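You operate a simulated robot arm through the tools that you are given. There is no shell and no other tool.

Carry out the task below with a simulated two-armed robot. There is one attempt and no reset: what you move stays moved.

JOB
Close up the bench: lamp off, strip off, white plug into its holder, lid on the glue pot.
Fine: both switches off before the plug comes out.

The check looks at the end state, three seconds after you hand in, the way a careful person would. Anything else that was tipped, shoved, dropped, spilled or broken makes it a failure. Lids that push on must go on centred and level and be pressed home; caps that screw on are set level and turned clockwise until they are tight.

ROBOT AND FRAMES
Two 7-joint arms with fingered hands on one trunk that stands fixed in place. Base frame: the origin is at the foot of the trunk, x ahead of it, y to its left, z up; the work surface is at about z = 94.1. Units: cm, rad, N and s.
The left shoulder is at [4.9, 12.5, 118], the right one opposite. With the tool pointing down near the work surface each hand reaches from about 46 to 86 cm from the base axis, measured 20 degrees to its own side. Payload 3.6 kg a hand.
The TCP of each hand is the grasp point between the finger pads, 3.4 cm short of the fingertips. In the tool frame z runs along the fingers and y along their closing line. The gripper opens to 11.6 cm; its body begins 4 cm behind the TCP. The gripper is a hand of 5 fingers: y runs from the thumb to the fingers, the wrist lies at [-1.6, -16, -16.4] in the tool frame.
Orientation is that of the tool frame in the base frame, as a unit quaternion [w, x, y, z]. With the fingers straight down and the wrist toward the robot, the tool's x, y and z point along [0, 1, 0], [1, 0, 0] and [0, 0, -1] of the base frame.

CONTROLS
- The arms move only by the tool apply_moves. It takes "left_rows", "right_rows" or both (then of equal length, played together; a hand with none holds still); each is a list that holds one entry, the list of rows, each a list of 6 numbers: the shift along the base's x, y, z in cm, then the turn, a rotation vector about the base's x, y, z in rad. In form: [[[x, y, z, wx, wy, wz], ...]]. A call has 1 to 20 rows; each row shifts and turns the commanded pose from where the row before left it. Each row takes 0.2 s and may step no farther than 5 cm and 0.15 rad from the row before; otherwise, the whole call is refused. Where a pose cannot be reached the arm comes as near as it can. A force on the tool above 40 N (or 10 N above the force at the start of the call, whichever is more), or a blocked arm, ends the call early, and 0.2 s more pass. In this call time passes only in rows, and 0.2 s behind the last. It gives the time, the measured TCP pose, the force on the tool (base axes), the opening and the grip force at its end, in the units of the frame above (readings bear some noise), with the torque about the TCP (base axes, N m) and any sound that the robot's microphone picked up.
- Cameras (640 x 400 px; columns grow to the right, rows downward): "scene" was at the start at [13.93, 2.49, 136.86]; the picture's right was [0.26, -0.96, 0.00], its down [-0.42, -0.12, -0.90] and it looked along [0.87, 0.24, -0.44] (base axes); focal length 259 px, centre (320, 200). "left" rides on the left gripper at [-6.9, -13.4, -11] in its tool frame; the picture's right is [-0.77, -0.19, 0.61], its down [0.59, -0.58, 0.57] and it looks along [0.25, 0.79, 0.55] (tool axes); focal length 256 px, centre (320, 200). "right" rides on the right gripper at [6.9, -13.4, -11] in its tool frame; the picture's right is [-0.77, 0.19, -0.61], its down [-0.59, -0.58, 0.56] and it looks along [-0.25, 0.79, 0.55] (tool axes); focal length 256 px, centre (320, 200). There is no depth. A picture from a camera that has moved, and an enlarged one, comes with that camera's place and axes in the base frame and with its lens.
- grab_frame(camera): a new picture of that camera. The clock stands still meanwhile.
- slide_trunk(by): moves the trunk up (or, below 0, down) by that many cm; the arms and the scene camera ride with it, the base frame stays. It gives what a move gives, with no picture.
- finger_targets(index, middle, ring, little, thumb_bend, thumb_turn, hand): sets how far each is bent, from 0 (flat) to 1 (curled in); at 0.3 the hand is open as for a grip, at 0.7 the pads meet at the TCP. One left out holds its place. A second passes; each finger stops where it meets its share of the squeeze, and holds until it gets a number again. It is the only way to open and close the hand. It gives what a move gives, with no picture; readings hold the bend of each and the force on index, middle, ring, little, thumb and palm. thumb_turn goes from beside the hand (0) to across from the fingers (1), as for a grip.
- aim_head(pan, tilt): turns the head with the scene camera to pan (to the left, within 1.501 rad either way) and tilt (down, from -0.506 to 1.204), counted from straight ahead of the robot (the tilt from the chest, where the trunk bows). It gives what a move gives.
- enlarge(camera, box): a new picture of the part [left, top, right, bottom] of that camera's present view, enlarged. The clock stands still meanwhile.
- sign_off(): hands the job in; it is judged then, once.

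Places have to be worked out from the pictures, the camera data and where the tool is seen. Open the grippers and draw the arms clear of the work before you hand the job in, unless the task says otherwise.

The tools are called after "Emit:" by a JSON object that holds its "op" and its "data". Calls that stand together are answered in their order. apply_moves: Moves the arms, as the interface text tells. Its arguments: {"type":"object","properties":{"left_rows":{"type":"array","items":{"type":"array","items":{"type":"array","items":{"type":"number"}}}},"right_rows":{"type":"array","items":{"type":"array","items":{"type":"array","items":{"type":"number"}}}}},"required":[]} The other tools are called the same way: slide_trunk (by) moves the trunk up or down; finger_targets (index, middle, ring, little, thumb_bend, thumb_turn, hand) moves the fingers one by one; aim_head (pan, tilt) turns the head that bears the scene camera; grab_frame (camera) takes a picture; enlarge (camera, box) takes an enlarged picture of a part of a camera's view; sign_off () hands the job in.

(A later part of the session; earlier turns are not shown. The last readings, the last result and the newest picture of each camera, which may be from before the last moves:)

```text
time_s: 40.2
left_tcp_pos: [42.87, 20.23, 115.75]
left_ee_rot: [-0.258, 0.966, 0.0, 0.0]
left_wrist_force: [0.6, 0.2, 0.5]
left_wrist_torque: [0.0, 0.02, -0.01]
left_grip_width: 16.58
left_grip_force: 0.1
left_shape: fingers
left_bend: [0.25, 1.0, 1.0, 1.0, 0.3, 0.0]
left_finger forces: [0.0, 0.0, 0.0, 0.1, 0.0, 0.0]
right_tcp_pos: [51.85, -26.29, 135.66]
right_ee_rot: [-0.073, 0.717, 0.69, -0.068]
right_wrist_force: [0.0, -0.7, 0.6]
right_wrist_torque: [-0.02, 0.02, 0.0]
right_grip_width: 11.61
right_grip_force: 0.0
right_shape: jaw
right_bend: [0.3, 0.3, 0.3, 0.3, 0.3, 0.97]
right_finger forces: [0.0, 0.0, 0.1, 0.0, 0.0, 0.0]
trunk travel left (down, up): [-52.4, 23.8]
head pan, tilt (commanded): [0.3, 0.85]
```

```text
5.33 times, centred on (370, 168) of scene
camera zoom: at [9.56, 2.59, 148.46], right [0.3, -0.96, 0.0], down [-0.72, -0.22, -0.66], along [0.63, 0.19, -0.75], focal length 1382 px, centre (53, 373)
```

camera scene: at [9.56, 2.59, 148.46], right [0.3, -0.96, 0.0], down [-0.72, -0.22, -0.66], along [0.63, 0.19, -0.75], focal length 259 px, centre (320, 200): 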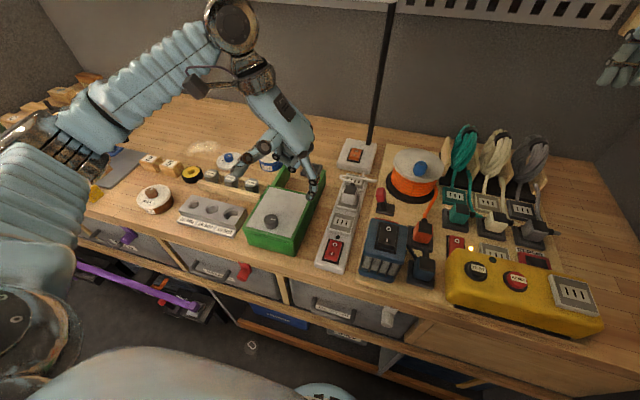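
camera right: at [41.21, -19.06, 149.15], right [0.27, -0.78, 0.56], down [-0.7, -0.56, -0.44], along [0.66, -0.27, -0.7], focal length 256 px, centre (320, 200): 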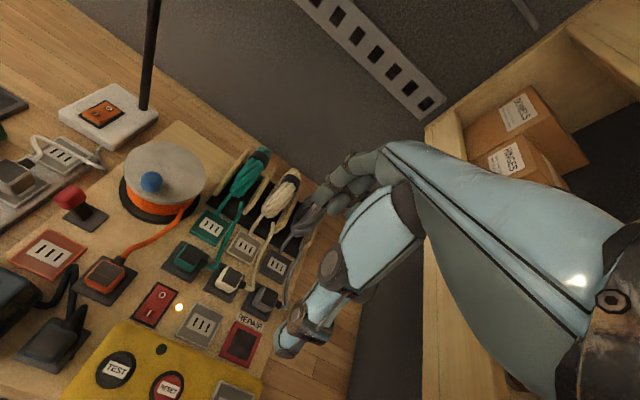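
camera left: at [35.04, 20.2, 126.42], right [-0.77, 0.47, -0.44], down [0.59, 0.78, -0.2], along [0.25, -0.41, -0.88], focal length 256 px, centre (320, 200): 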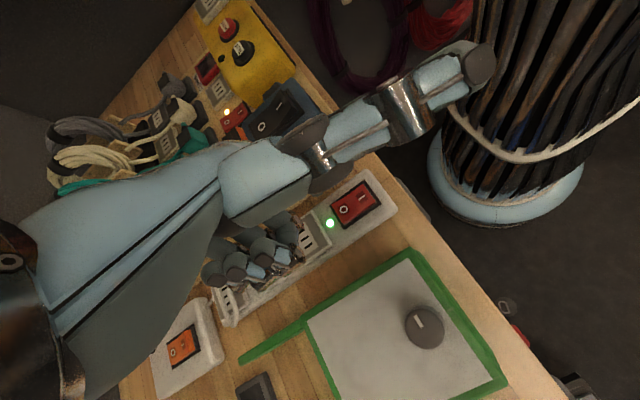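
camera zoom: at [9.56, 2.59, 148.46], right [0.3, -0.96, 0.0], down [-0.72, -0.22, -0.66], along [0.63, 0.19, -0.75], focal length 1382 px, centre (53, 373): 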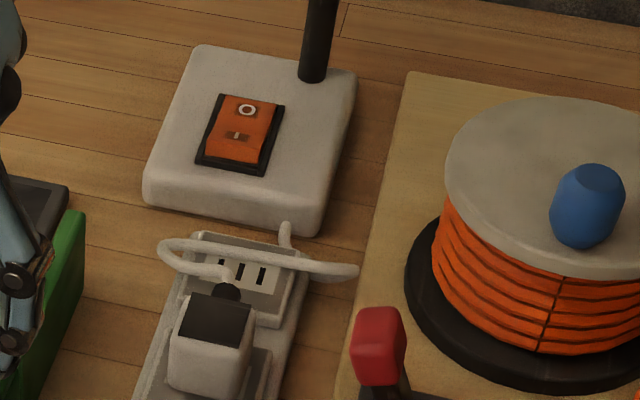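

Strip LED is dark and its rocker is at O; the lamp rocker is at O too. Now for the plug: I level the hand at yaw -75°, raise it, reopen the fingers, then bring the trunk back down to its original height for better reach.

Emit:
{"op": "apply_moves", "data": {"left_rows": [[[1, 0.5, 4, -0.1309, 0, 0], [1, 0.5, 4, -0.1309, 0, 0], [1, 0.5, 4, -0.1309, 0, 0], [1, 0.5, 4, -0.1309, 0, 0], [1, 0, 0, 0, 0, 0.1309], [1, 0, 0, 0, 0, 0.1309]]]}}

Emit:
{"op": "finger_targets", "data": {"hand": "left", "index": 0.3, "middle": 0.3, "ring": 0.2, "little": 0.2, "thumb_turn": 0.97, "thumb_bend": 0.3}}

Emit:
{"op": "slide_trunk", "data": {"by": -15}}

Emit:
{"op": "grab_frame", "data": {"camera": "scene"}}

Emit:
{"op": "grab_frame", "data": {"camera": "left"}}

```text
time_s: 41.6
left_tcp_pos: [48.98, 22.32, 131.55]
left_ee_rot: [0.001, 0.991, 0.13, 0.0]
left_wrist_force: [0.2, -0.2, -0.8]
left_wrist_torque: [0.02, -0.02, 0.02]
left_grip_width: 16.57
left_grip_force: 0.0
left_shape: fingers
left_bend: [0.25, 1.0, 1.0, 1.0, 0.3, 0.0]
left_finger forces: [0.1, 0.0, 0.1, 0.1, 0.1, 0.0]
right_tcp_pos: [51.93, -26.31, 135.6]
right_ee_rot: [-0.074, 0.717, 0.69, -0.068]
right_wrist_force: [0.1, 0.2, -0.5]
right_wrist_torque: [-0.01, -0.02, 0.0]
right_grip_width: 11.57
right_grip_force: 0.1
right_shape: jaw
right_bend: [0.3, 0.3, 0.3, 0.3, 0.3, 0.97]
right_finger forces: [0.0, 0.0, 0.2, 0.0, 0.0, 0.1]
trunk travel left (down, up): [-52.4, 23.8]
head pan, tilt (commanded): [0.3, 0.85]
```

```text
time_s: 42.6
left_tcp_pos: [49.08, 22.37, 131.64]
left_ee_rot: [0.001, 0.992, 0.13, -0.001]
left_wrist_force: [0.3, -0.6, -0.1]
left_wrist_torque: [0.03, -0.01, 0.03]
left_grip_width: 11.84
left_grip_force: 0.2
left_shape: fingers
left_bend: [0.3, 0.3, 0.2, 0.2, 0.3, 0.94]
left_finger forces: [0.0, 0.1, 0.0, 0.0, 0.0, 0.1]
right_tcp_pos: [51.82, -26.4, 135.53]
right_ee_rot: [-0.073, 0.717, 0.69, -0.069]
right_wrist_force: [-0.3, 0.5, 0.8]
right_wrist_torque: [0.03, 0.02, 0.0]
right_grip_width: 11.59
right_grip_force: 0.1
right_shape: jaw
right_bend: [0.3, 0.3, 0.3, 0.3, 0.3, 0.97]
right_finger forces: [0.0, 0.0, 0.1, 0.0, 0.0, 0.1]
trunk travel left (down, up): [-52.4, 23.8]
head pan, tilt (commanded): [0.3, 0.85]
```

```text
time_s: 44.4
left_tcp_pos: [48.93, 22.17, 116.69]
left_ee_rot: [0.0, 0.992, 0.129, -0.001]
left_wrist_force: [-0.6, -1.1, 0.4]
left_wrist_torque: [0.01, -0.02, 0.0]
left_grip_width: 11.81
left_grip_force: 0.0
left_shape: fingers
left_bend: [0.3, 0.3, 0.2, 0.2, 0.3, 0.94]
left_finger forces: [0.0, 0.1, 0.2, 0.1, 0.0, 0.1]
right_tcp_pos: [51.84, -26.44, 120.67]
right_ee_rot: [-0.073, 0.717, 0.69, -0.069]
right_wrist_force: [0.5, -0.5, -0.1]
right_wrist_torque: [-0.03, -0.01, 0.01]
right_grip_width: 11.6
right_grip_force: 0.1
right_shape: jaw
right_bend: [0.3, 0.3, 0.3, 0.3, 0.3, 0.97]
right_finger forces: [0.0, 0.0, 0.1, 0.0, 0.0, 0.1]
trunk travel left (down, up): [-37.4, 38.8]
head pan, tilt (commanded): [0.3, 0.85]
```

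```text
taken
camera scene: at [12.54, 2.43, 133.35], right [0.3, -0.96, 0.0], down [-0.72, -0.22, -0.66], along [0.63, 0.2, -0.75], focal length 259 px, centre (320, 200)
```

scene: 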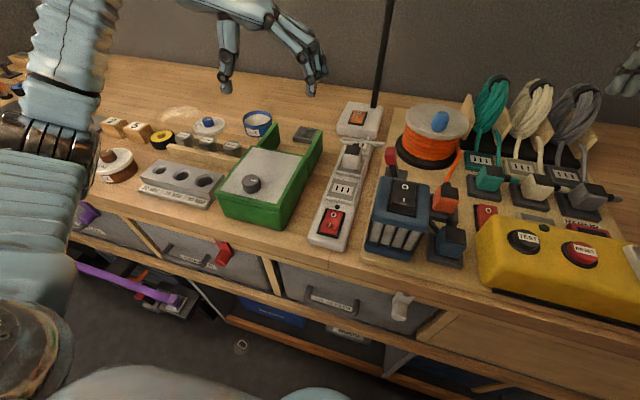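

```text
taken
camera left: at [38.86, 33.39, 127.76], right [-0.79, -0.02, -0.61], down [0.42, 0.71, -0.57], along [0.44, -0.71, -0.55], focal length 256 px, centre (320, 200)
```

left: 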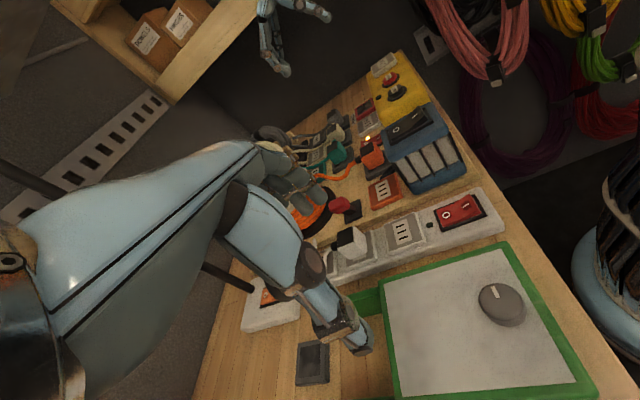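

I enlarge both views around the plug and the red lever to measure them.

Emit:
{"op": "enlarge", "data": {"camera": "scene", "box": [310, 120, 420, 190]}}

Emit:
{"op": "enlarge", "data": {"camera": "left", "box": [280, 180, 440, 280]}}

Emit:
{"op": "grab_frame", "data": {"camera": "right"}}

```text
5.71 times, centred on (365, 155) of scene
camera zoom: at [12.54, 2.43, 133.35], right [0.3, -0.96, 0.0], down [-0.72, -0.22, -0.66], along [0.63, 0.2, -0.75], focal length 1481 px, centre (63, 457)
```

zoom: 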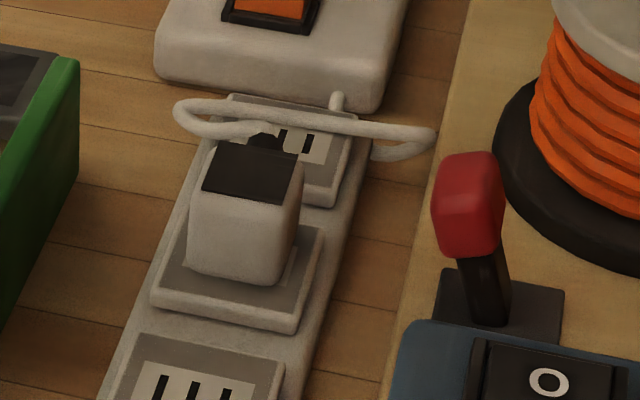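

```text
4.00 times, centred on (360, 230) of left
camera zoom: at [38.86, 33.39, 127.76], right [-0.79, -0.02, -0.61], down [0.42, 0.71, -0.57], along [0.44, -0.71, -0.55], focal length 1024 px, centre (160, 80)
```

zoom: 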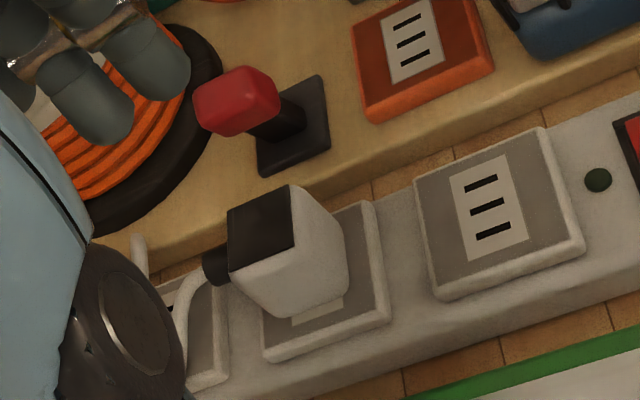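

```text
taken
camera right: at [41.11, -19.13, 134.2], right [0.27, -0.78, 0.56], down [-0.7, -0.56, -0.44], along [0.66, -0.27, -0.7], focal length 256 px, centre (320, 200)
```

right: 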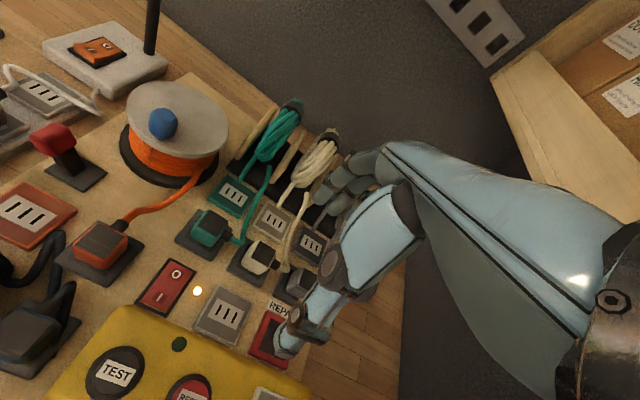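

Triangulation gives the plug top centre at (56.3, 8.8, 99.35), body about 3.2 cm square spanning z 95.7–99.35, and the red lever knob at (57.4, 0.9, 99) with a 5 cm gap between. I narrow the pinch of index, middle and thumb and move above the plug.

Emit:
{"op": "finger_targets", "data": {"hand": "left", "index": 0.46, "middle": 0.46, "ring": 0.3, "little": 0.3, "thumb_turn": 0.97, "thumb_bend": 0.46}}

Emit:
{"op": "apply_moves", "data": {"left_rows": [[[1.85, -3.33, -1.67, 0, 0, 0], [1.85, -3.33, -1.67, 0, 0, 0], [1.85, -3.33, -1.67, 0, 0, 0], [1.85, -3.33, -1.67, 0, 0, 0]]]}}

Emit:
{"op": "grab_frame", "data": {"camera": "scene"}}

Emit:
{"op": "grab_frame", "data": {"camera": "left"}}

Emit:
{"op": "enlarge", "data": {"camera": "scene", "box": [290, 80, 420, 180]}}

```text
time_s: 45.4
left_tcp_pos: [48.94, 22.08, 116.65]
left_ee_rot: [0.0, 0.992, 0.129, 0.0]
left_wrist_force: [-0.1, 0.0, 0.0]
left_wrist_torque: [0.03, 0.01, -0.01]
left_grip_width: 7.18
left_grip_force: 0.0
left_shape: fingers
left_bend: [0.46, 0.46, 0.3, 0.3, 0.46, 0.96]
left_finger forces: [0.1, 0.0, 0.1, 0.1, 0.0, 0.0]
right_tcp_pos: [52.02, -26.51, 120.55]
right_ee_rot: [-0.074, 0.717, 0.69, -0.068]
right_wrist_force: [0.1, -0.1, 0.4]
right_wrist_torque: [0.0, -0.04, -0.02]
right_grip_width: 11.6
right_grip_force: 0.1
right_shape: jaw
right_bend: [0.3, 0.3, 0.3, 0.3, 0.3, 0.97]
right_finger forces: [0.0, 0.0, 0.0, 0.0, 0.0, 0.1]
trunk travel left (down, up): [-37.4, 38.8]
head pan, tilt (commanded): [0.3, 0.85]
```

```text
time_s: 46.4
left_tcp_pos: [56.34, 8.58, 110.04]
left_ee_rot: [0.0, 0.992, 0.13, -0.001]
left_wrist_force: [0.4, -0.4, -0.2]
left_wrist_torque: [0.02, 0.02, 0.02]
left_grip_width: 7.14
left_grip_force: 0.1
left_shape: fingers
left_bend: [0.46, 0.46, 0.3, 0.3, 0.46, 0.96]
left_finger forces: [0.0, 0.0, 0.0, 0.0, 0.0, 0.0]
right_tcp_pos: [51.99, -26.64, 120.44]
right_ee_rot: [-0.074, 0.718, 0.689, -0.068]
right_wrist_force: [-0.2, 0.8, -0.1]
right_wrist_torque: [0.04, 0.04, -0.02]
right_grip_width: 11.59
right_grip_force: 0.0
right_shape: jaw
right_bend: [0.3, 0.3, 0.3, 0.3, 0.3, 0.97]
right_finger forces: [0.0, 0.0, 0.0, 0.1, 0.1, 0.1]
trunk travel left (down, up): [-37.4, 38.8]
head pan, tilt (commanded): [0.3, 0.85]
```

```text
taken
camera scene: at [12.62, 2.31, 133.33], right [0.29, -0.96, 0.0], down [-0.72, -0.22, -0.66], along [0.63, 0.2, -0.75], focal length 259 px, centre (320, 200)
```

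scene: 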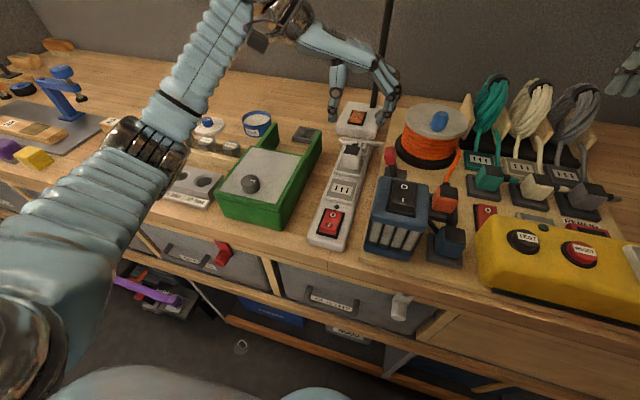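

```text
taken
camera left: at [46.3, 19.88, 121.1], right [-0.79, -0.02, -0.61], down [0.42, 0.71, -0.56], along [0.44, -0.7, -0.55], focal length 256 px, centre (320, 200)
```

left: 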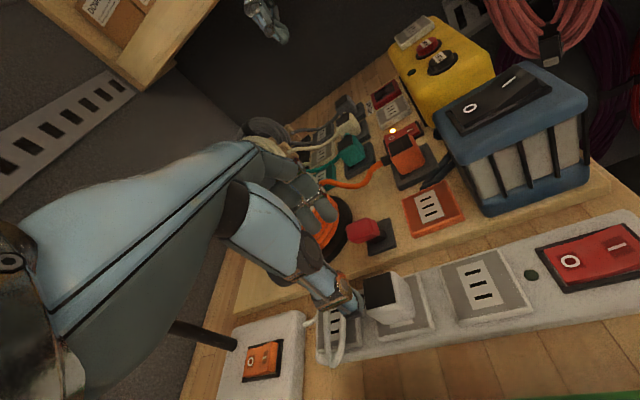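

```text
4.00 times, centred on (355, 130) of scene
camera zoom: at [12.62, 2.31, 133.33], right [0.29, -0.96, 0.0], down [-0.72, -0.22, -0.66], along [0.63, 0.2, -0.75], focal length 1037 px, centre (180, 480)
```

zoom: 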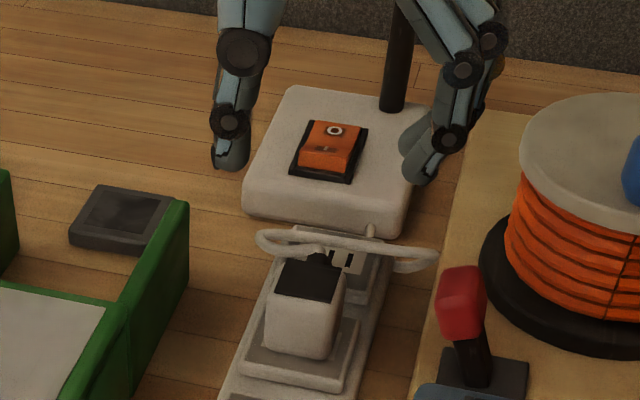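

The fingers straddle the plug with 7.1 cm opening. I narrow to about 6 cm, centre the pinch, and descend to just above the plug top to check clearances.

Emit:
{"op": "finger_targets", "data": {"hand": "left", "index": 0.49, "middle": 0.49, "thumb_bend": 0.49}}

Emit:
{"op": "apply_moves", "data": {"left_rows": [[[0.5, 0.35, -2.5, 0, 0, 0], [0, 0, -2.5, 0, 0, 0], [0, 0, -1.0, 0, 0, 0]]]}}

Emit:
{"op": "enlarge", "data": {"camera": "scene", "box": [310, 90, 420, 180]}}

Emit:
{"op": "enlarge", "data": {"camera": "left", "box": [240, 200, 440, 350]}}

```text
time_s: 47.4
left_tcp_pos: [56.36, 8.82, 110.02]
left_ee_rot: [0.0, 0.992, 0.129, 0.0]
left_wrist_force: [-1.3, -0.3, 1.2]
left_wrist_torque: [0.0, 0.02, 0.0]
left_grip_width: 6.29
left_grip_force: 0.1
left_shape: fingers
left_bend: [0.49, 0.49, 0.3, 0.3, 0.49, 0.97]
left_finger forces: [0.0, 0.0, 0.1, 0.0, 0.1, 0.0]
right_tcp_pos: [51.97, -26.54, 120.7]
right_ee_rot: [-0.074, 0.717, 0.69, -0.068]
right_wrist_force: [0.4, 0.2, 0.5]
right_wrist_torque: [-0.01, -0.02, -0.02]
right_grip_width: 11.58
right_grip_force: 0.0
right_shape: jaw
right_bend: [0.3, 0.3, 0.3, 0.3, 0.3, 0.97]
right_finger forces: [0.0, 0.0, 0.0, 0.0, 0.0, 0.0]
trunk travel left (down, up): [-37.4, 38.8]
head pan, tilt (commanded): [0.3, 0.85]
```

```text
time_s: 48.2
left_tcp_pos: [56.9, 9.09, 103.8]
left_ee_rot: [0.0, 0.992, 0.129, 0.0]
left_wrist_force: [0.1, -0.1, 0.0]
left_wrist_torque: [0.03, 0.01, 0.03]
left_grip_width: 6.26
left_grip_force: 0.2
left_shape: fingers
left_bend: [0.49, 0.49, 0.3, 0.3, 0.49, 0.97]
left_finger forces: [0.0, 0.1, 0.0, 0.0, 0.0, 0.1]
right_tcp_pos: [51.81, -26.59, 120.58]
right_ee_rot: [-0.074, 0.717, 0.689, -0.069]
right_wrist_force: [0.1, -0.9, 0.0]
right_wrist_torque: [-0.03, -0.01, -0.03]
right_grip_width: 11.58
right_grip_force: 0.0
right_shape: jaw
right_bend: [0.3, 0.3, 0.3, 0.3, 0.3, 0.97]
right_finger forces: [0.0, 0.0, 0.0, 0.1, 0.0, 0.1]
trunk travel left (down, up): [-37.4, 38.8]
head pan, tilt (commanded): [0.3, 0.85]
```

```text
4.44 times, centred on (365, 135) of scene
camera zoom: at [12.58, 2.44, 133.33], right [0.3, -0.96, 0.0], down [-0.72, -0.22, -0.66], along [0.63, 0.19, -0.75], focal length 1152 px, centre (120, 489)
```

zoom: 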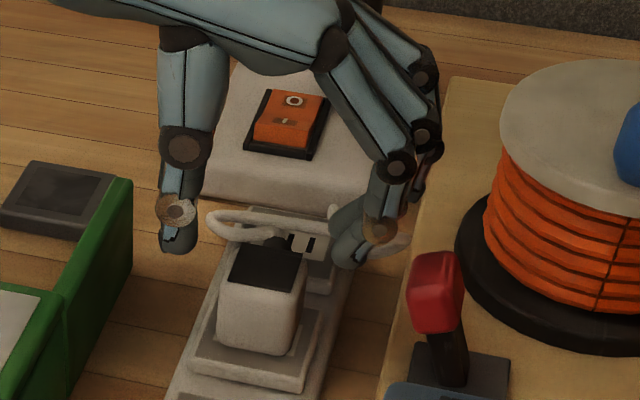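

```text
2.67 times, centred on (340, 275) of left
camera zoom: at [46.82, 20.31, 114.99], right [-0.79, -0.02, -0.61], down [0.42, 0.71, -0.57], along [0.44, -0.71, -0.55], focal length 683 px, centre (267, 0)
```

zoom: 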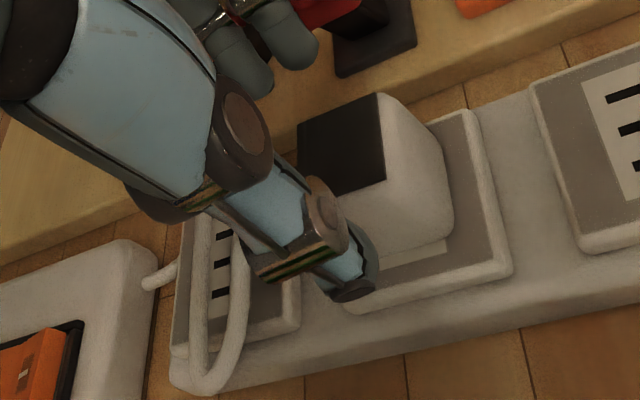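

Refined: fingertips lie about 4.3 cm below the TCP, thumb at tool x≈+0.5, index −0.5, middle +1.7. I re-centre so index and middle both meet the plug's right face (TCP 55.6, 8.83; yaw −80°), rising first, and then look before going down.

Emit:
{"op": "apply_moves", "data": {"left_rows": [[[-0.65, -0.13, 0.8, 0, 0, 0], [-0.65, -0.13, 0, 0, 0, -0.0873], [0, 0, -0.8, 0, 0, 0]]]}}

Emit:
{"op": "enlarge", "data": {"camera": "scene", "box": [310, 90, 420, 180]}}

Emit:
{"op": "enlarge", "data": {"camera": "left", "box": [240, 200, 440, 350]}}

```text
time_s: 49.0
left_tcp_pos: [55.51, 8.85, 103.86]
left_ee_rot: [-0.001, 0.996, 0.086, 0.001]
left_wrist_force: [-0.2, -0.8, -0.3]
left_wrist_torque: [0.01, 0.01, -0.01]
left_grip_width: 6.28
left_grip_force: 0.1
left_shape: fingers
left_bend: [0.49, 0.49, 0.3, 0.3, 0.49, 0.97]
left_finger forces: [0.0, 0.0, 0.0, 0.0, 0.0, 0.0]
right_tcp_pos: [51.85, -26.45, 120.51]
right_ee_rot: [-0.073, 0.717, 0.69, -0.068]
right_wrist_force: [-0.5, 0.2, 0.6]
right_wrist_torque: [0.01, -0.01, 0.02]
right_grip_width: 11.59
right_grip_force: 0.2
right_shape: jaw
right_bend: [0.3, 0.3, 0.3, 0.3, 0.3, 0.97]
right_finger forces: [0.0, 0.1, 0.0, 0.0, 0.0, 0.1]
trunk travel left (down, up): [-37.4, 38.8]
head pan, tilt (commanded): [0.3, 0.85]
```

```text
4.44 times, centred on (365, 135) of scene
camera zoom: at [12.57, 2.44, 133.33], right [0.3, -0.96, 0.0], down [-0.72, -0.22, -0.66], along [0.63, 0.19, -0.75], focal length 1152 px, centre (120, 489)
```

zoom: 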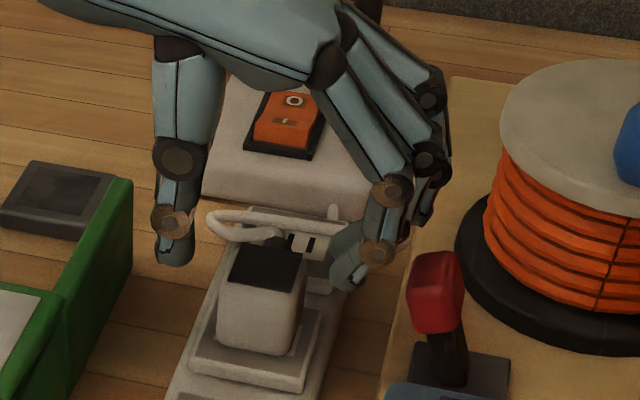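

```text
2.67 times, centred on (340, 275) of left
camera zoom: at [46.5, 20.93, 115.04], right [-0.79, 0.05, -0.61], down [0.48, 0.67, -0.57], along [0.38, -0.74, -0.55], focal length 683 px, centre (267, 0)
```

zoom: 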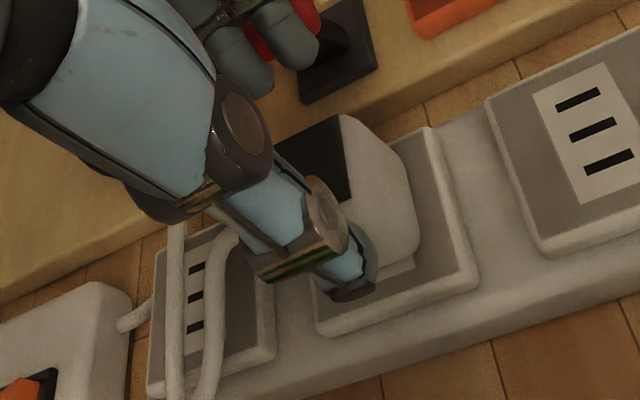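

Index tip at about (55.9, 4.7) and thumb at (55.6, 13.0), centred on the plug. I lower 2.9 cm so that the pads flank the plug body.

Emit:
{"op": "apply_moves", "data": {"left_rows": [[[0, 0, -1.0, 0, 0, 0], [0, 0, -1.0, 0, 0, 0], [0, 0, -0.9, 0, 0, 0]]]}}

Emit:
{"op": "enlarge", "data": {"camera": "scene", "box": [310, 90, 420, 180]}}

Emit:
{"op": "enlarge", "data": {"camera": "left", "box": [240, 200, 440, 350]}}

```text
time_s: 49.8
left_tcp_pos: [55.63, 8.95, 101.0]
left_ee_rot: [0.0, 0.996, 0.086, 0.0]
left_wrist_force: [0.8, 0.8, -0.2]
left_wrist_torque: [-0.01, 0.0, 0.03]
left_grip_width: 6.27
left_grip_force: 0.3
left_shape: fingers
left_bend: [0.49, 0.49, 0.3, 0.3, 0.49, 0.97]
left_finger forces: [0.1, 0.0, 0.5, 0.0, 0.0, 0.0]
right_tcp_pos: [51.87, -26.42, 120.59]
right_ee_rot: [-0.073, 0.717, 0.69, -0.068]
right_wrist_force: [0.5, -0.5, -0.1]
right_wrist_torque: [0.01, -0.01, 0.03]
right_grip_width: 11.59
right_grip_force: 0.2
right_shape: jaw
right_bend: [0.3, 0.3, 0.3, 0.3, 0.3, 0.97]
right_finger forces: [0.0, 0.0, 0.0, 0.0, 0.1, 0.1]
trunk travel left (down, up): [-37.4, 38.8]
head pan, tilt (commanded): [0.3, 0.85]
```

```text
4.44 times, centred on (365, 135) of scene
camera zoom: at [12.58, 2.44, 133.33], right [0.3, -0.96, 0.0], down [-0.72, -0.22, -0.66], along [0.63, 0.2, -0.75], focal length 1152 px, centre (120, 489)
```

zoom: 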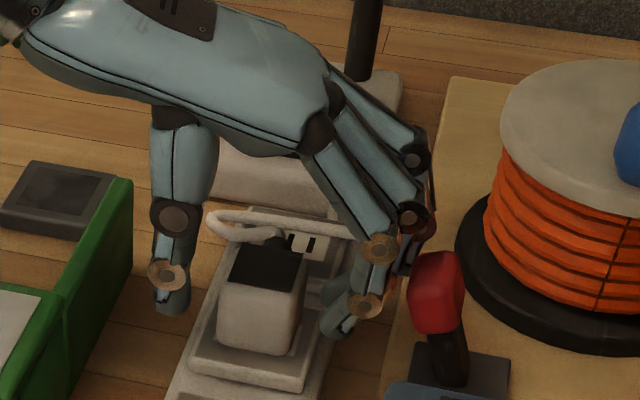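

```text
2.67 times, centred on (340, 275) of left
camera zoom: at [46.57, 21.01, 112.05], right [-0.79, 0.05, -0.61], down [0.48, 0.67, -0.57], along [0.38, -0.74, -0.55], focal length 683 px, centre (267, 0)
```

zoom: 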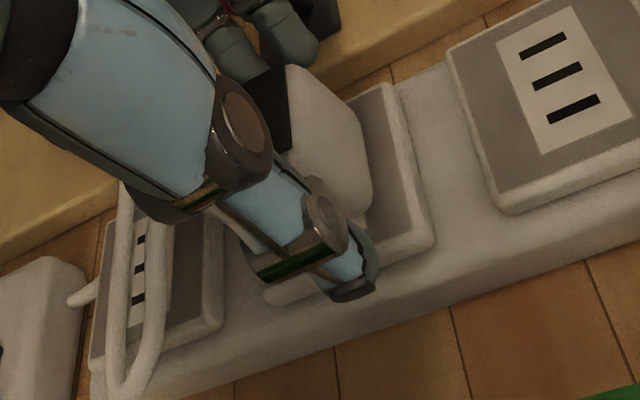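

The ring finger reads 0.5 N – it may be brushing the red lever. I zoom in on that spot before doing anything else.

Emit:
{"op": "enlarge", "data": {"camera": "scene", "box": [370, 120, 430, 165]}}

Emit:
{"op": "grab_frame", "data": {"camera": "right"}}

Emit:
{"op": "enlarge", "data": {"camera": "right", "box": [0, 60, 160, 220]}}

```text
8.89 times, centred on (400, 142) of scene
camera zoom: at [12.58, 2.44, 133.33], right [0.3, -0.96, 0.0], down [-0.72, -0.22, -0.66], along [0.63, 0.2, -0.75], focal length 2304 px, centre (-391, 711)
```

zoom: 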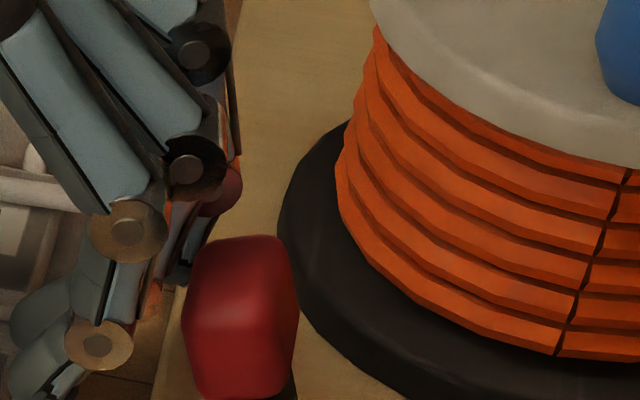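

```text
taken
camera right: at [41.18, -19.12, 134.14], right [0.27, -0.78, 0.56], down [-0.7, -0.56, -0.44], along [0.66, -0.27, -0.7], focal length 256 px, centre (320, 200)
```

right: 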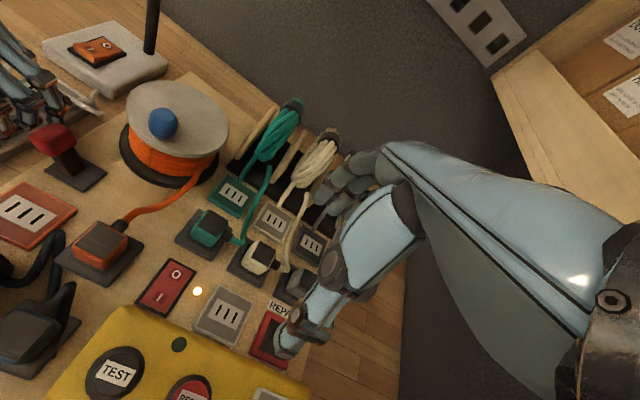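

```text
2.50 times, centred on (80, 140) of right
camera zoom: at [41.18, -19.12, 134.14], right [0.27, -0.78, 0.56], down [-0.7, -0.56, -0.44], along [0.66, -0.27, -0.7], focal length 640 px, centre (920, 350)
```

zoom: 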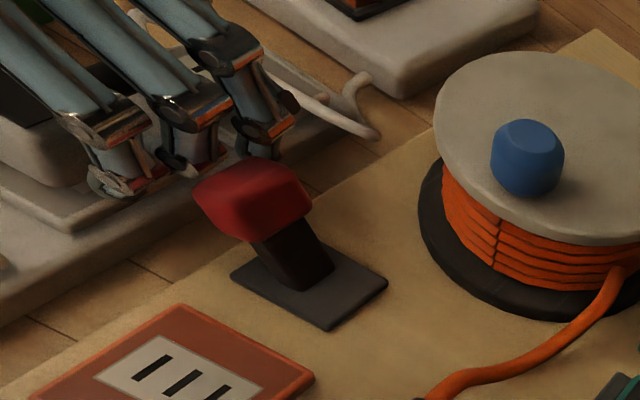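

A finger's tip is right behind the red knob. I bend ring and little a bit more so they pull away from it to the left.

Emit:
{"op": "finger_targets", "data": {"hand": "left", "ring": 0.42, "little": 0.4}}

Emit:
{"op": "enlarge", "data": {"camera": "right", "box": [0, 60, 160, 220]}}

Emit:
{"op": "enlarge", "data": {"camera": "scene", "box": [310, 90, 420, 180]}}

```text
time_s: 50.8
left_tcp_pos: [55.69, 8.93, 100.99]
left_ee_rot: [0.0, 0.996, 0.087, 0.0]
left_wrist_force: [0.1, 0.0, -0.3]
left_wrist_torque: [0.01, -0.03, -0.01]
left_grip_width: 6.26
left_grip_force: 0.1
left_shape: fingers
left_bend: [0.49, 0.49, 0.42, 0.4, 0.49, 0.97]
left_finger forces: [0.0, 0.0, 0.1, 0.0, 0.0, 0.0]
right_tcp_pos: [51.83, -26.48, 120.54]
right_ee_rot: [-0.074, 0.717, 0.689, -0.068]
right_wrist_force: [-0.6, -0.3, -0.5]
right_wrist_torque: [0.03, -0.05, -0.02]
right_grip_width: 11.59
right_grip_force: 0.0
right_shape: jaw
right_bend: [0.3, 0.3, 0.3, 0.3, 0.3, 0.97]
right_finger forces: [0.0, 0.1, 0.0, 0.1, 0.1, 0.1]
trunk travel left (down, up): [-37.4, 38.8]
head pan, tilt (commanded): [0.3, 0.85]
```

```text
2.50 times, centred on (80, 140) of right
camera zoom: at [41.18, -19.13, 134.15], right [0.27, -0.78, 0.56], down [-0.7, -0.56, -0.44], along [0.66, -0.27, -0.7], focal length 640 px, centre (920, 350)
```

zoom: 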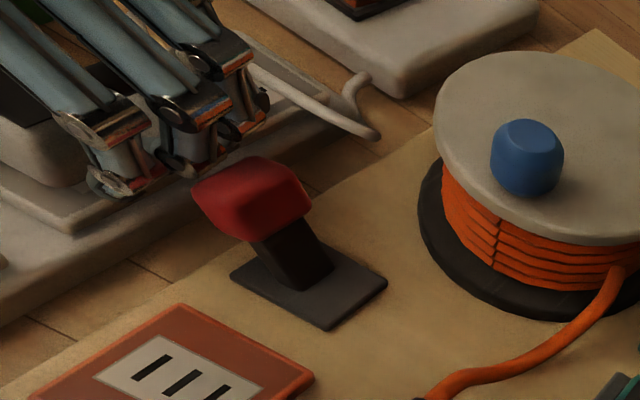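

```text
4.44 times, centred on (365, 135) of scene
camera zoom: at [12.57, 2.43, 133.34], right [0.3, -0.96, 0.0], down [-0.72, -0.22, -0.66], along [0.63, 0.19, -0.75], focal length 1152 px, centre (120, 489)
```

zoom: 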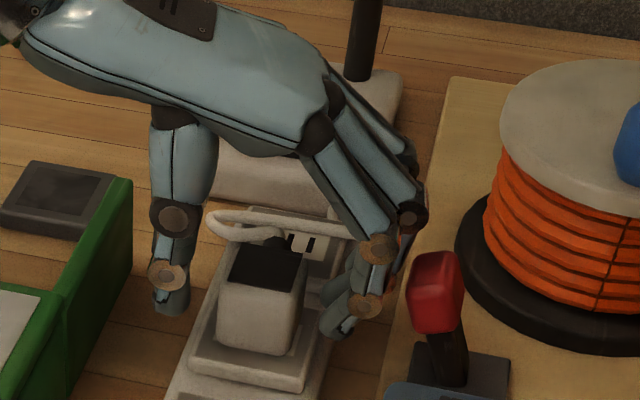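

The lever is untouched and the forces are zero. Now I close index, middle and thumb on the plug.

Emit:
{"op": "finger_targets", "data": {"hand": "left", "index": 0.6, "middle": 0.6, "thumb_bend": 0.6}}

Emit:
{"op": "enlarge", "data": {"camera": "scene", "box": [310, 90, 420, 180]}}

Emit:
{"op": "enlarge", "data": {"camera": "left", "box": [240, 200, 440, 350]}}

```text
time_s: 51.8
left_tcp_pos: [55.62, 9.03, 100.95]
left_ee_rot: [-0.001, 0.996, 0.086, 0.0]
left_wrist_force: [0.5, -0.3, -0.4]
left_wrist_torque: [-0.01, 0.02, -0.02]
left_grip_width: 3.6
left_grip_force: 5.0
left_shape: fingers
left_bend: [0.59, 0.57, 0.42, 0.4, 0.58, 0.98]
left_finger forces: [1.7, 3.5, 0.0, 0.0, 4.9, 0.0]
right_tcp_pos: [52.02, -26.47, 120.53]
right_ee_rot: [-0.074, 0.718, 0.689, -0.068]
right_wrist_force: [-0.3, 0.0, 0.3]
right_wrist_torque: [0.01, -0.01, -0.03]
right_grip_width: 11.58
right_grip_force: 0.0
right_shape: jaw
right_bend: [0.3, 0.3, 0.3, 0.3, 0.3, 0.97]
right_finger forces: [0.0, 0.1, 0.0, 0.0, 0.0, 0.0]
trunk travel left (down, up): [-37.4, 38.8]
head pan, tilt (commanded): [0.3, 0.85]
heard: snap
```

```text
4.44 times, centred on (365, 135) of scene
camera zoom: at [12.58, 2.34, 133.34], right [0.29, -0.96, 0.0], down [-0.72, -0.22, -0.66], along [0.63, 0.2, -0.75], focal length 1152 px, centre (120, 489)
```

zoom: 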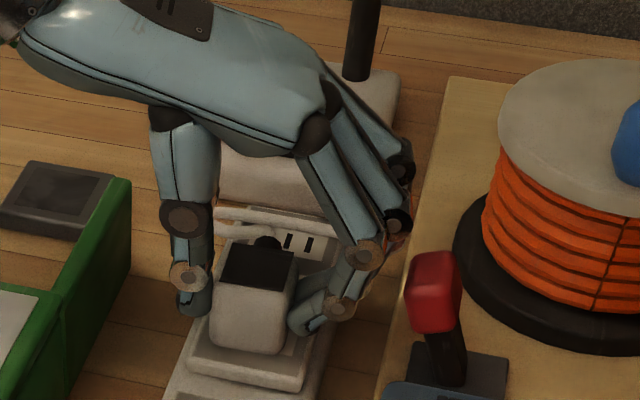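

```text
2.67 times, centred on (340, 275) of left
camera zoom: at [46.55, 21.02, 112.07], right [-0.79, 0.05, -0.61], down [0.48, 0.67, -0.56], along [0.38, -0.74, -0.56], focal length 683 px, centre (267, 0)
```

zoom: 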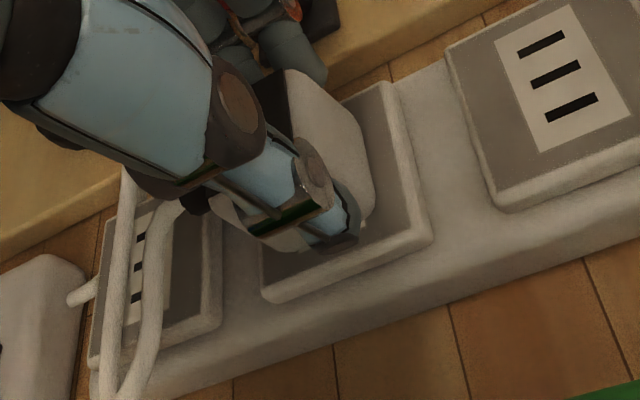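

A snap was heard as the pads closed: the plug moved slightly left, so it has likely come free of its latch. I tighten the grip a little and look closely.

Emit:
{"op": "finger_targets", "data": {"hand": "left", "index": 0.64, "middle": 0.62, "thumb_bend": 0.62}}

Emit:
{"op": "enlarge", "data": {"camera": "scene", "box": [330, 120, 410, 180]}}

Emit:
{"op": "enlarge", "data": {"camera": "right", "box": [0, 60, 120, 160]}}

```text
time_s: 52.8
left_tcp_pos: [55.65, 8.85, 100.88]
left_ee_rot: [-0.001, 0.996, 0.087, -0.001]
left_wrist_force: [0.8, -0.5, 0.1]
left_wrist_torque: [0.01, -0.02, -0.01]
left_grip_width: 3.49
left_grip_force: 9.1
left_shape: fingers
left_bend: [0.61, 0.58, 0.42, 0.4, 0.59, 0.98]
left_finger forces: [4.8, 4.7, 0.0, 0.0, 9.4, 0.0]
right_tcp_pos: [51.84, -26.48, 120.72]
right_ee_rot: [-0.073, 0.717, 0.69, -0.068]
right_wrist_force: [0.4, 0.3, -0.2]
right_wrist_torque: [-0.02, -0.03, -0.03]
right_grip_width: 11.57
right_grip_force: 0.0
right_shape: jaw
right_bend: [0.3, 0.3, 0.3, 0.3, 0.3, 0.97]
right_finger forces: [0.0, 0.0, 0.0, 0.1, 0.1, 0.0]
trunk travel left (down, up): [-37.4, 38.8]
head pan, tilt (commanded): [0.3, 0.85]
```

```text
6.67 times, centred on (370, 150) of scene
camera zoom: at [12.57, 2.43, 133.33], right [0.3, -0.96, 0.0], down [-0.72, -0.22, -0.66], along [0.63, 0.19, -0.75], focal length 1728 px, centre (-13, 533)
```

zoom: 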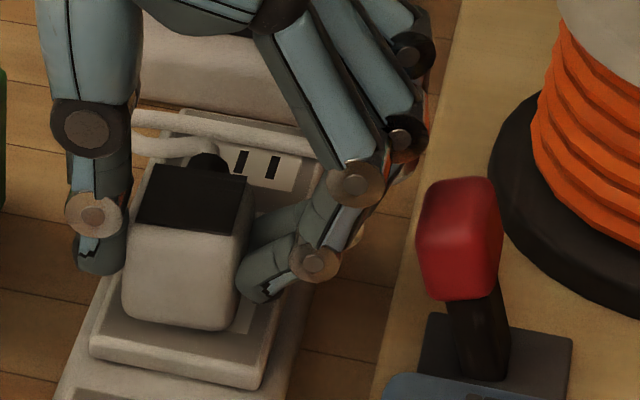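

```text
4.00 times, centred on (60, 110) of right
camera zoom: at [41.18, -19.14, 134.15], right [0.27, -0.78, 0.56], down [-0.7, -0.56, -0.44], along [0.66, -0.27, -0.7], focal length 1024 px, centre (1360, 560)
```

zoom: 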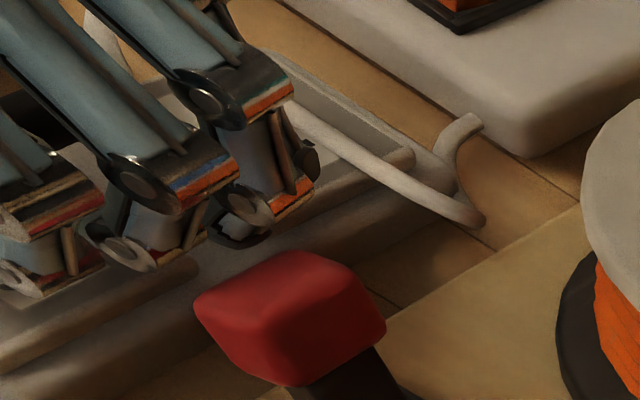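

The plug is pinched evenly (index 4.8 N, middle 4.7 N, thumb 9.4 N) and upright. I lift it gently.

Emit:
{"op": "apply_moves", "data": {"left_rows": [[[0, 0, 0.3, 0, 0, 0], [0, 0, 0.4, 0, 0, 0], [0, 0, 0.5, 0, 0, 0]]]}}

Emit:
{"op": "enlarge", "data": {"camera": "scene", "box": [330, 120, 410, 180]}}

Emit:
{"op": "enlarge", "data": {"camera": "left", "box": [240, 200, 440, 350]}}

```text
time_s: 53.6
left_tcp_pos: [55.56, 8.95, 102.12]
left_ee_rot: [0.0, 0.996, 0.087, 0.0]
left_wrist_force: [-0.8, 1.5, -1.4]
left_wrist_torque: [0.01, 0.05, 0.01]
left_grip_width: 3.47
left_grip_force: 9.6
left_shape: fingers
left_bend: [0.61, 0.58, 0.42, 0.4, 0.59, 0.98]
left_finger forces: [4.9, 4.7, 0.0, 0.0, 9.5, 0.0]
right_tcp_pos: [51.93, -26.41, 120.52]
right_ee_rot: [-0.073, 0.717, 0.69, -0.068]
right_wrist_force: [0.2, -0.1, 0.0]
right_wrist_torque: [-0.02, -0.01, 0.03]
right_grip_width: 11.6
right_grip_force: 0.1
right_shape: jaw
right_bend: [0.3, 0.3, 0.3, 0.3, 0.3, 0.97]
right_finger forces: [0.1, 0.0, 0.0, 0.1, 0.1, 0.0]
trunk travel left (down, up): [-37.4, 38.8]
head pan, tilt (commanded): [0.3, 0.85]
```

```text
6.67 times, centred on (370, 150) of scene
camera zoom: at [12.57, 2.43, 133.34], right [0.3, -0.96, 0.0], down [-0.72, -0.22, -0.66], along [0.63, 0.19, -0.75], focal length 1728 px, centre (-13, 533)
```

zoom: 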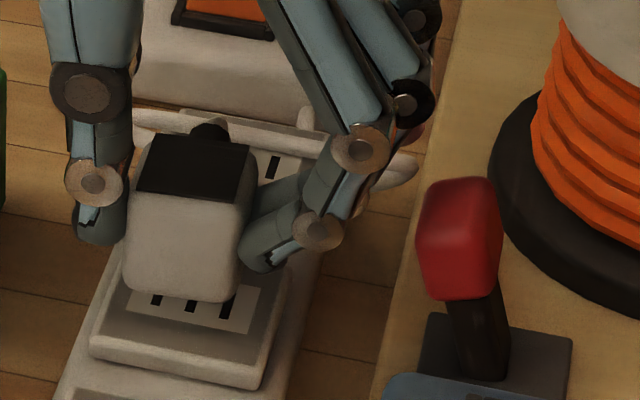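

```text
2.67 times, centred on (340, 275) of left
camera zoom: at [46.54, 21.05, 113.3], right [-0.79, 0.05, -0.61], down [0.48, 0.67, -0.57], along [0.38, -0.74, -0.55], focal length 683 px, centre (267, 0)
```

zoom: 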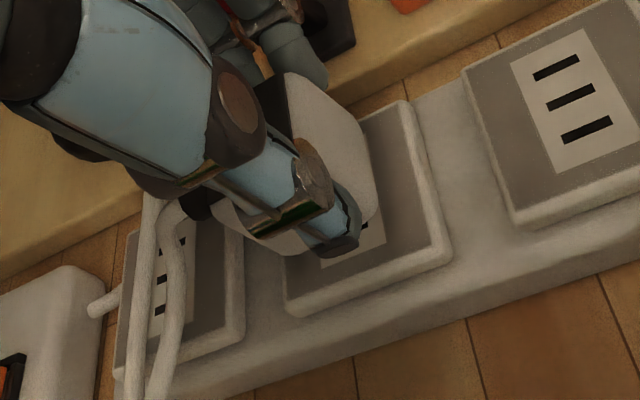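

The plug is clear of the socket and hanging straight. I lift it well clear, then carry it toward the holder at about (65.4, 22.4).

Emit:
{"op": "apply_moves", "data": {"left_rows": [[[0, 0, 2.5, 0, 0, 0], [0, 0, 3, 0, 0, 0], [0, 0, 3, 0, 0, 0], [0, 3, 0, 0, 0, 0], [1.5, 3, 0, 0, 0, 0], [1.5, 3, 0, 0, 0, 0], [1.5, 2, 0, 0, 0, 0], [1.5, 1, 0, 0, 0, 0]]]}}

Emit:
{"op": "grab_frame", "data": {"camera": "scene"}}

Emit:
{"op": "grab_frame", "data": {"camera": "left"}}

```text
time_s: 55.4
left_tcp_pos: [61.78, 20.83, 110.94]
left_ee_rot: [-0.001, 0.996, 0.085, 0.0]
left_wrist_force: [0.4, 0.8, -0.6]
left_wrist_torque: [0.01, 0.02, 0.01]
left_grip_width: 3.5
left_grip_force: 9.4
left_shape: fingers
left_bend: [0.61, 0.58, 0.42, 0.4, 0.59, 0.98]
left_finger forces: [4.9, 4.4, 0.1, 0.0, 9.4, 0.1]
right_tcp_pos: [51.96, -26.58, 120.74]
right_ee_rot: [-0.073, 0.717, 0.689, -0.069]
right_wrist_force: [-0.6, 0.5, 0.0]
right_wrist_torque: [-0.01, 0.0, 0.0]
right_grip_width: 11.58
right_grip_force: 0.1
right_shape: jaw
right_bend: [0.3, 0.3, 0.3, 0.3, 0.3, 0.97]
right_finger forces: [0.1, 0.0, 0.1, 0.0, 0.0, 0.0]
trunk travel left (down, up): [-37.4, 38.8]
head pan, tilt (commanded): [0.3, 0.85]
```

```text
taken
camera scene: at [12.58, 2.44, 133.33], right [0.3, -0.96, 0.0], down [-0.72, -0.22, -0.66], along [0.63, 0.19, -0.75], focal length 259 px, centre (320, 200)
```

scene: 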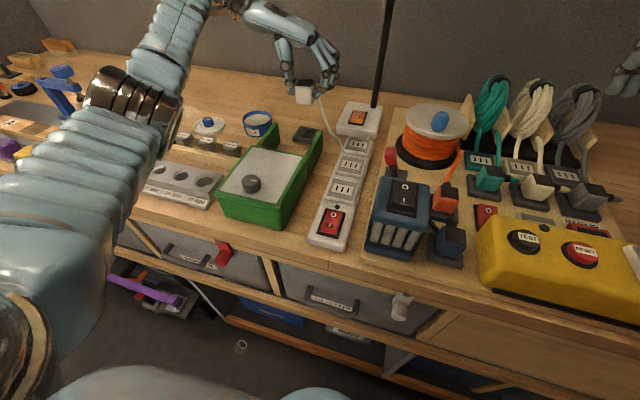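

```text
taken
camera left: at [52.69, 32.83, 121.87], right [-0.79, 0.05, -0.61], down [0.48, 0.67, -0.57], along [0.38, -0.74, -0.55], focal length 256 px, centre (320, 200)
```

left: 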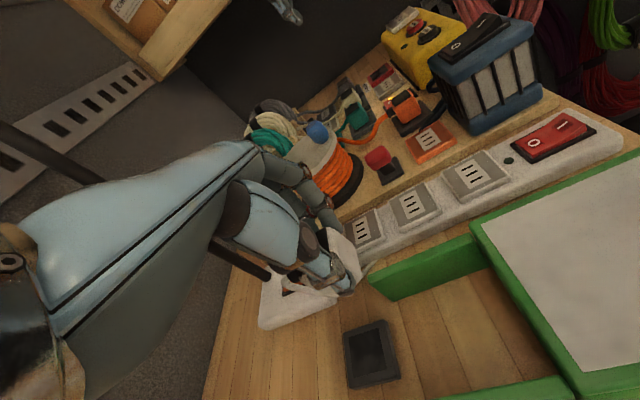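

The cord follows freely and the lamp stayed put. I zoom on the holder in both cameras to get its centre and angle.

Emit:
{"op": "enlarge", "data": {"camera": "left", "box": [320, 300, 420, 398]}}

Emit:
{"op": "enlarge", "data": {"camera": "scene", "box": [260, 70, 360, 150]}}

```text
4.08 times, centred on (370, 349) of left
camera zoom: at [52.69, 32.83, 121.87], right [-0.79, 0.05, -0.61], down [0.48, 0.67, -0.57], along [0.38, -0.74, -0.55], focal length 1045 px, centre (116, -408)
```

zoom: 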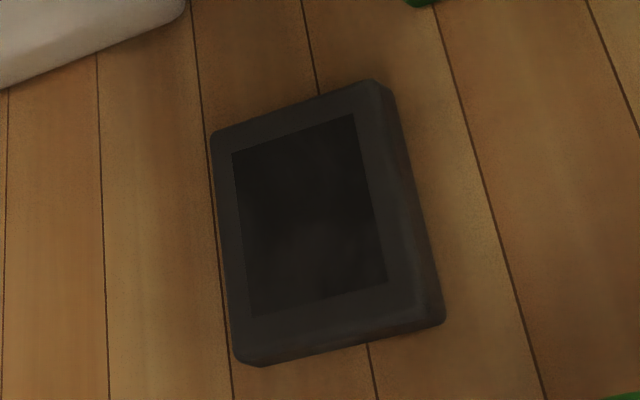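

```text
5.00 times, centred on (310, 110) of scene
camera zoom: at [12.58, 2.44, 133.33], right [0.3, -0.96, 0.0], down [-0.72, -0.22, -0.66], along [0.63, 0.19, -0.75], focal length 1296 px, centre (370, 650)
```

zoom: 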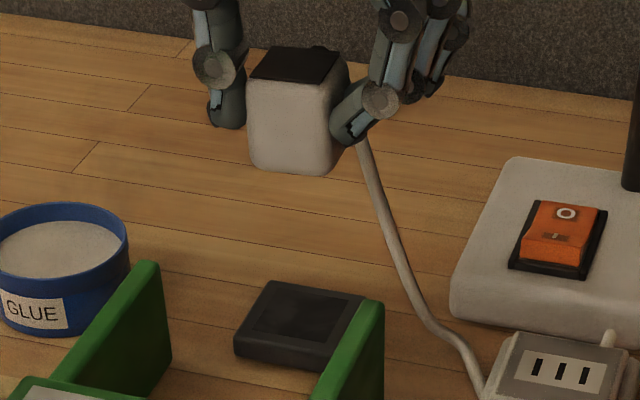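

Scene views agree on the holder centre at about (65.1, 22.5), top z≈95.2, yaw ≈ +2.6°. I zoom in on the held plug to determine its angle and centre relative to the hand.

Emit:
{"op": "enlarge", "data": {"camera": "scene", "box": [285, 70, 345, 110]}}

Emit:
{"op": "enlarge", "data": {"camera": "left", "box": [280, 210, 400, 310]}}

```text
10.00 times, centred on (315, 90) of scene
camera zoom: at [12.58, 2.44, 133.33], right [0.3, -0.96, 0.0], down [-0.72, -0.22, -0.66], along [0.63, 0.19, -0.75], focal length 2592 px, centre (370, 1300)
```

zoom: 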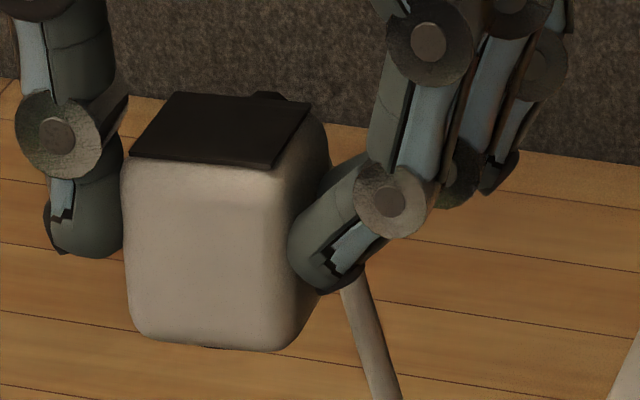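

```text
4.00 times, centred on (340, 260) of left
camera zoom: at [52.69, 32.83, 121.87], right [-0.79, 0.05, -0.61], down [0.48, 0.67, -0.57], along [0.38, -0.74, -0.55], focal length 1024 px, centre (240, -40)
```

zoom: 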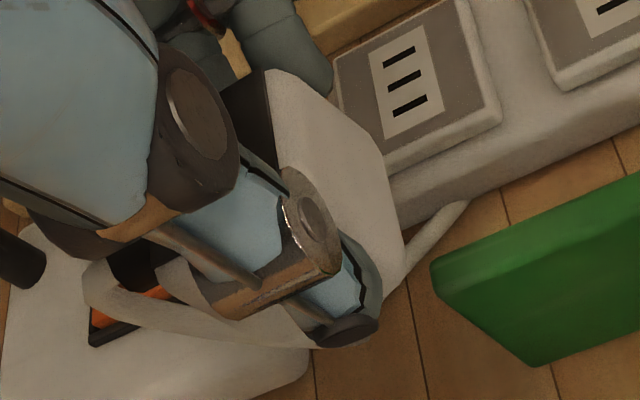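

The plug hangs nearly level with a yaw of roughly +3–6°, centred about (62.1, 20.9). I move it over the holder and lower it part of the way, checking reach.

Emit:
{"op": "apply_moves", "data": {"left_rows": [[[1.0, 0.5, -1, 0, 0, 0], [1.0, 0.5, -1, 0, 0, 0], [1.0, 0.6, -1, 0, 0, 0], [0, 0, -1.5, 0, 0, 0]]]}}

Emit:
{"op": "enlarge", "data": {"camera": "scene", "box": [275, 80, 365, 150]}}

Emit:
{"op": "grab_frame", "data": {"camera": "left"}}

```text
time_s: 56.4
left_tcp_pos: [64.61, 22.51, 106.13]
left_ee_rot: [0.001, 0.996, 0.086, 0.0]
left_wrist_force: [-0.3, 0.0, -0.2]
left_wrist_torque: [0.0, 0.01, 0.01]
left_grip_width: 3.47
left_grip_force: 9.4
left_shape: fingers
left_bend: [0.61, 0.58, 0.42, 0.4, 0.59, 0.98]
left_finger forces: [4.8, 4.5, 0.0, 0.0, 9.3, 0.1]
right_tcp_pos: [52.06, -26.49, 120.5]
right_ee_rot: [-0.075, 0.717, 0.69, -0.068]
right_wrist_force: [-0.2, 0.0, 0.1]
right_wrist_torque: [0.01, -0.05, 0.01]
right_grip_width: 11.58
right_grip_force: 0.0
right_shape: jaw
right_bend: [0.3, 0.3, 0.3, 0.3, 0.3, 0.97]
right_finger forces: [0.0, 0.0, 0.0, 0.1, 0.0, 0.0]
trunk travel left (down, up): [-37.4, 38.8]
head pan, tilt (commanded): [0.3, 0.85]
```

```text
5.71 times, centred on (320, 115) of scene
camera zoom: at [12.61, 2.47, 133.33], right [0.3, -0.96, 0.0], down [-0.72, -0.22, -0.66], along [0.63, 0.19, -0.75], focal length 1481 px, centre (320, 686)
```

zoom: 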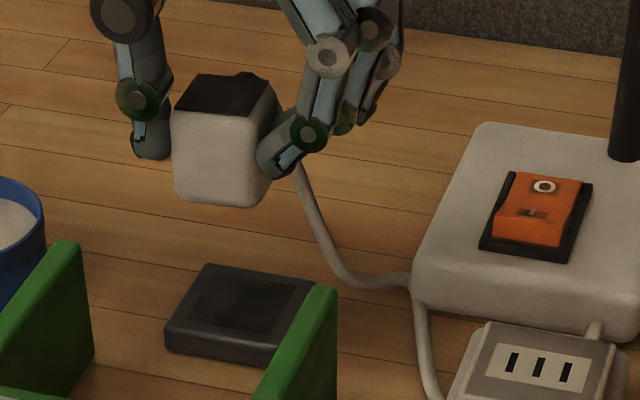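

```text
taken
camera left: at [55.52, 34.61, 117.29], right [-0.79, 0.05, -0.61], down [0.48, 0.67, -0.57], along [0.38, -0.74, -0.55], focal length 256 px, centre (320, 200)
```

left: 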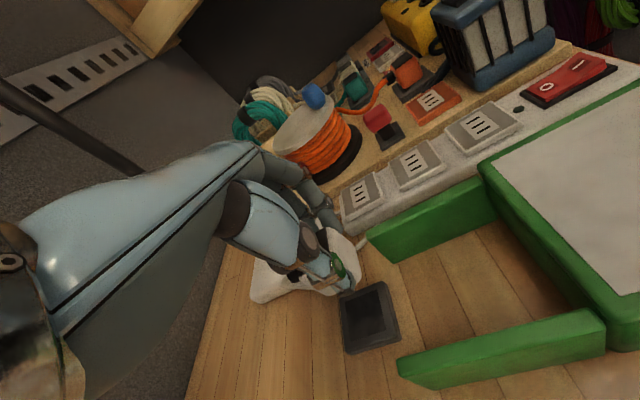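

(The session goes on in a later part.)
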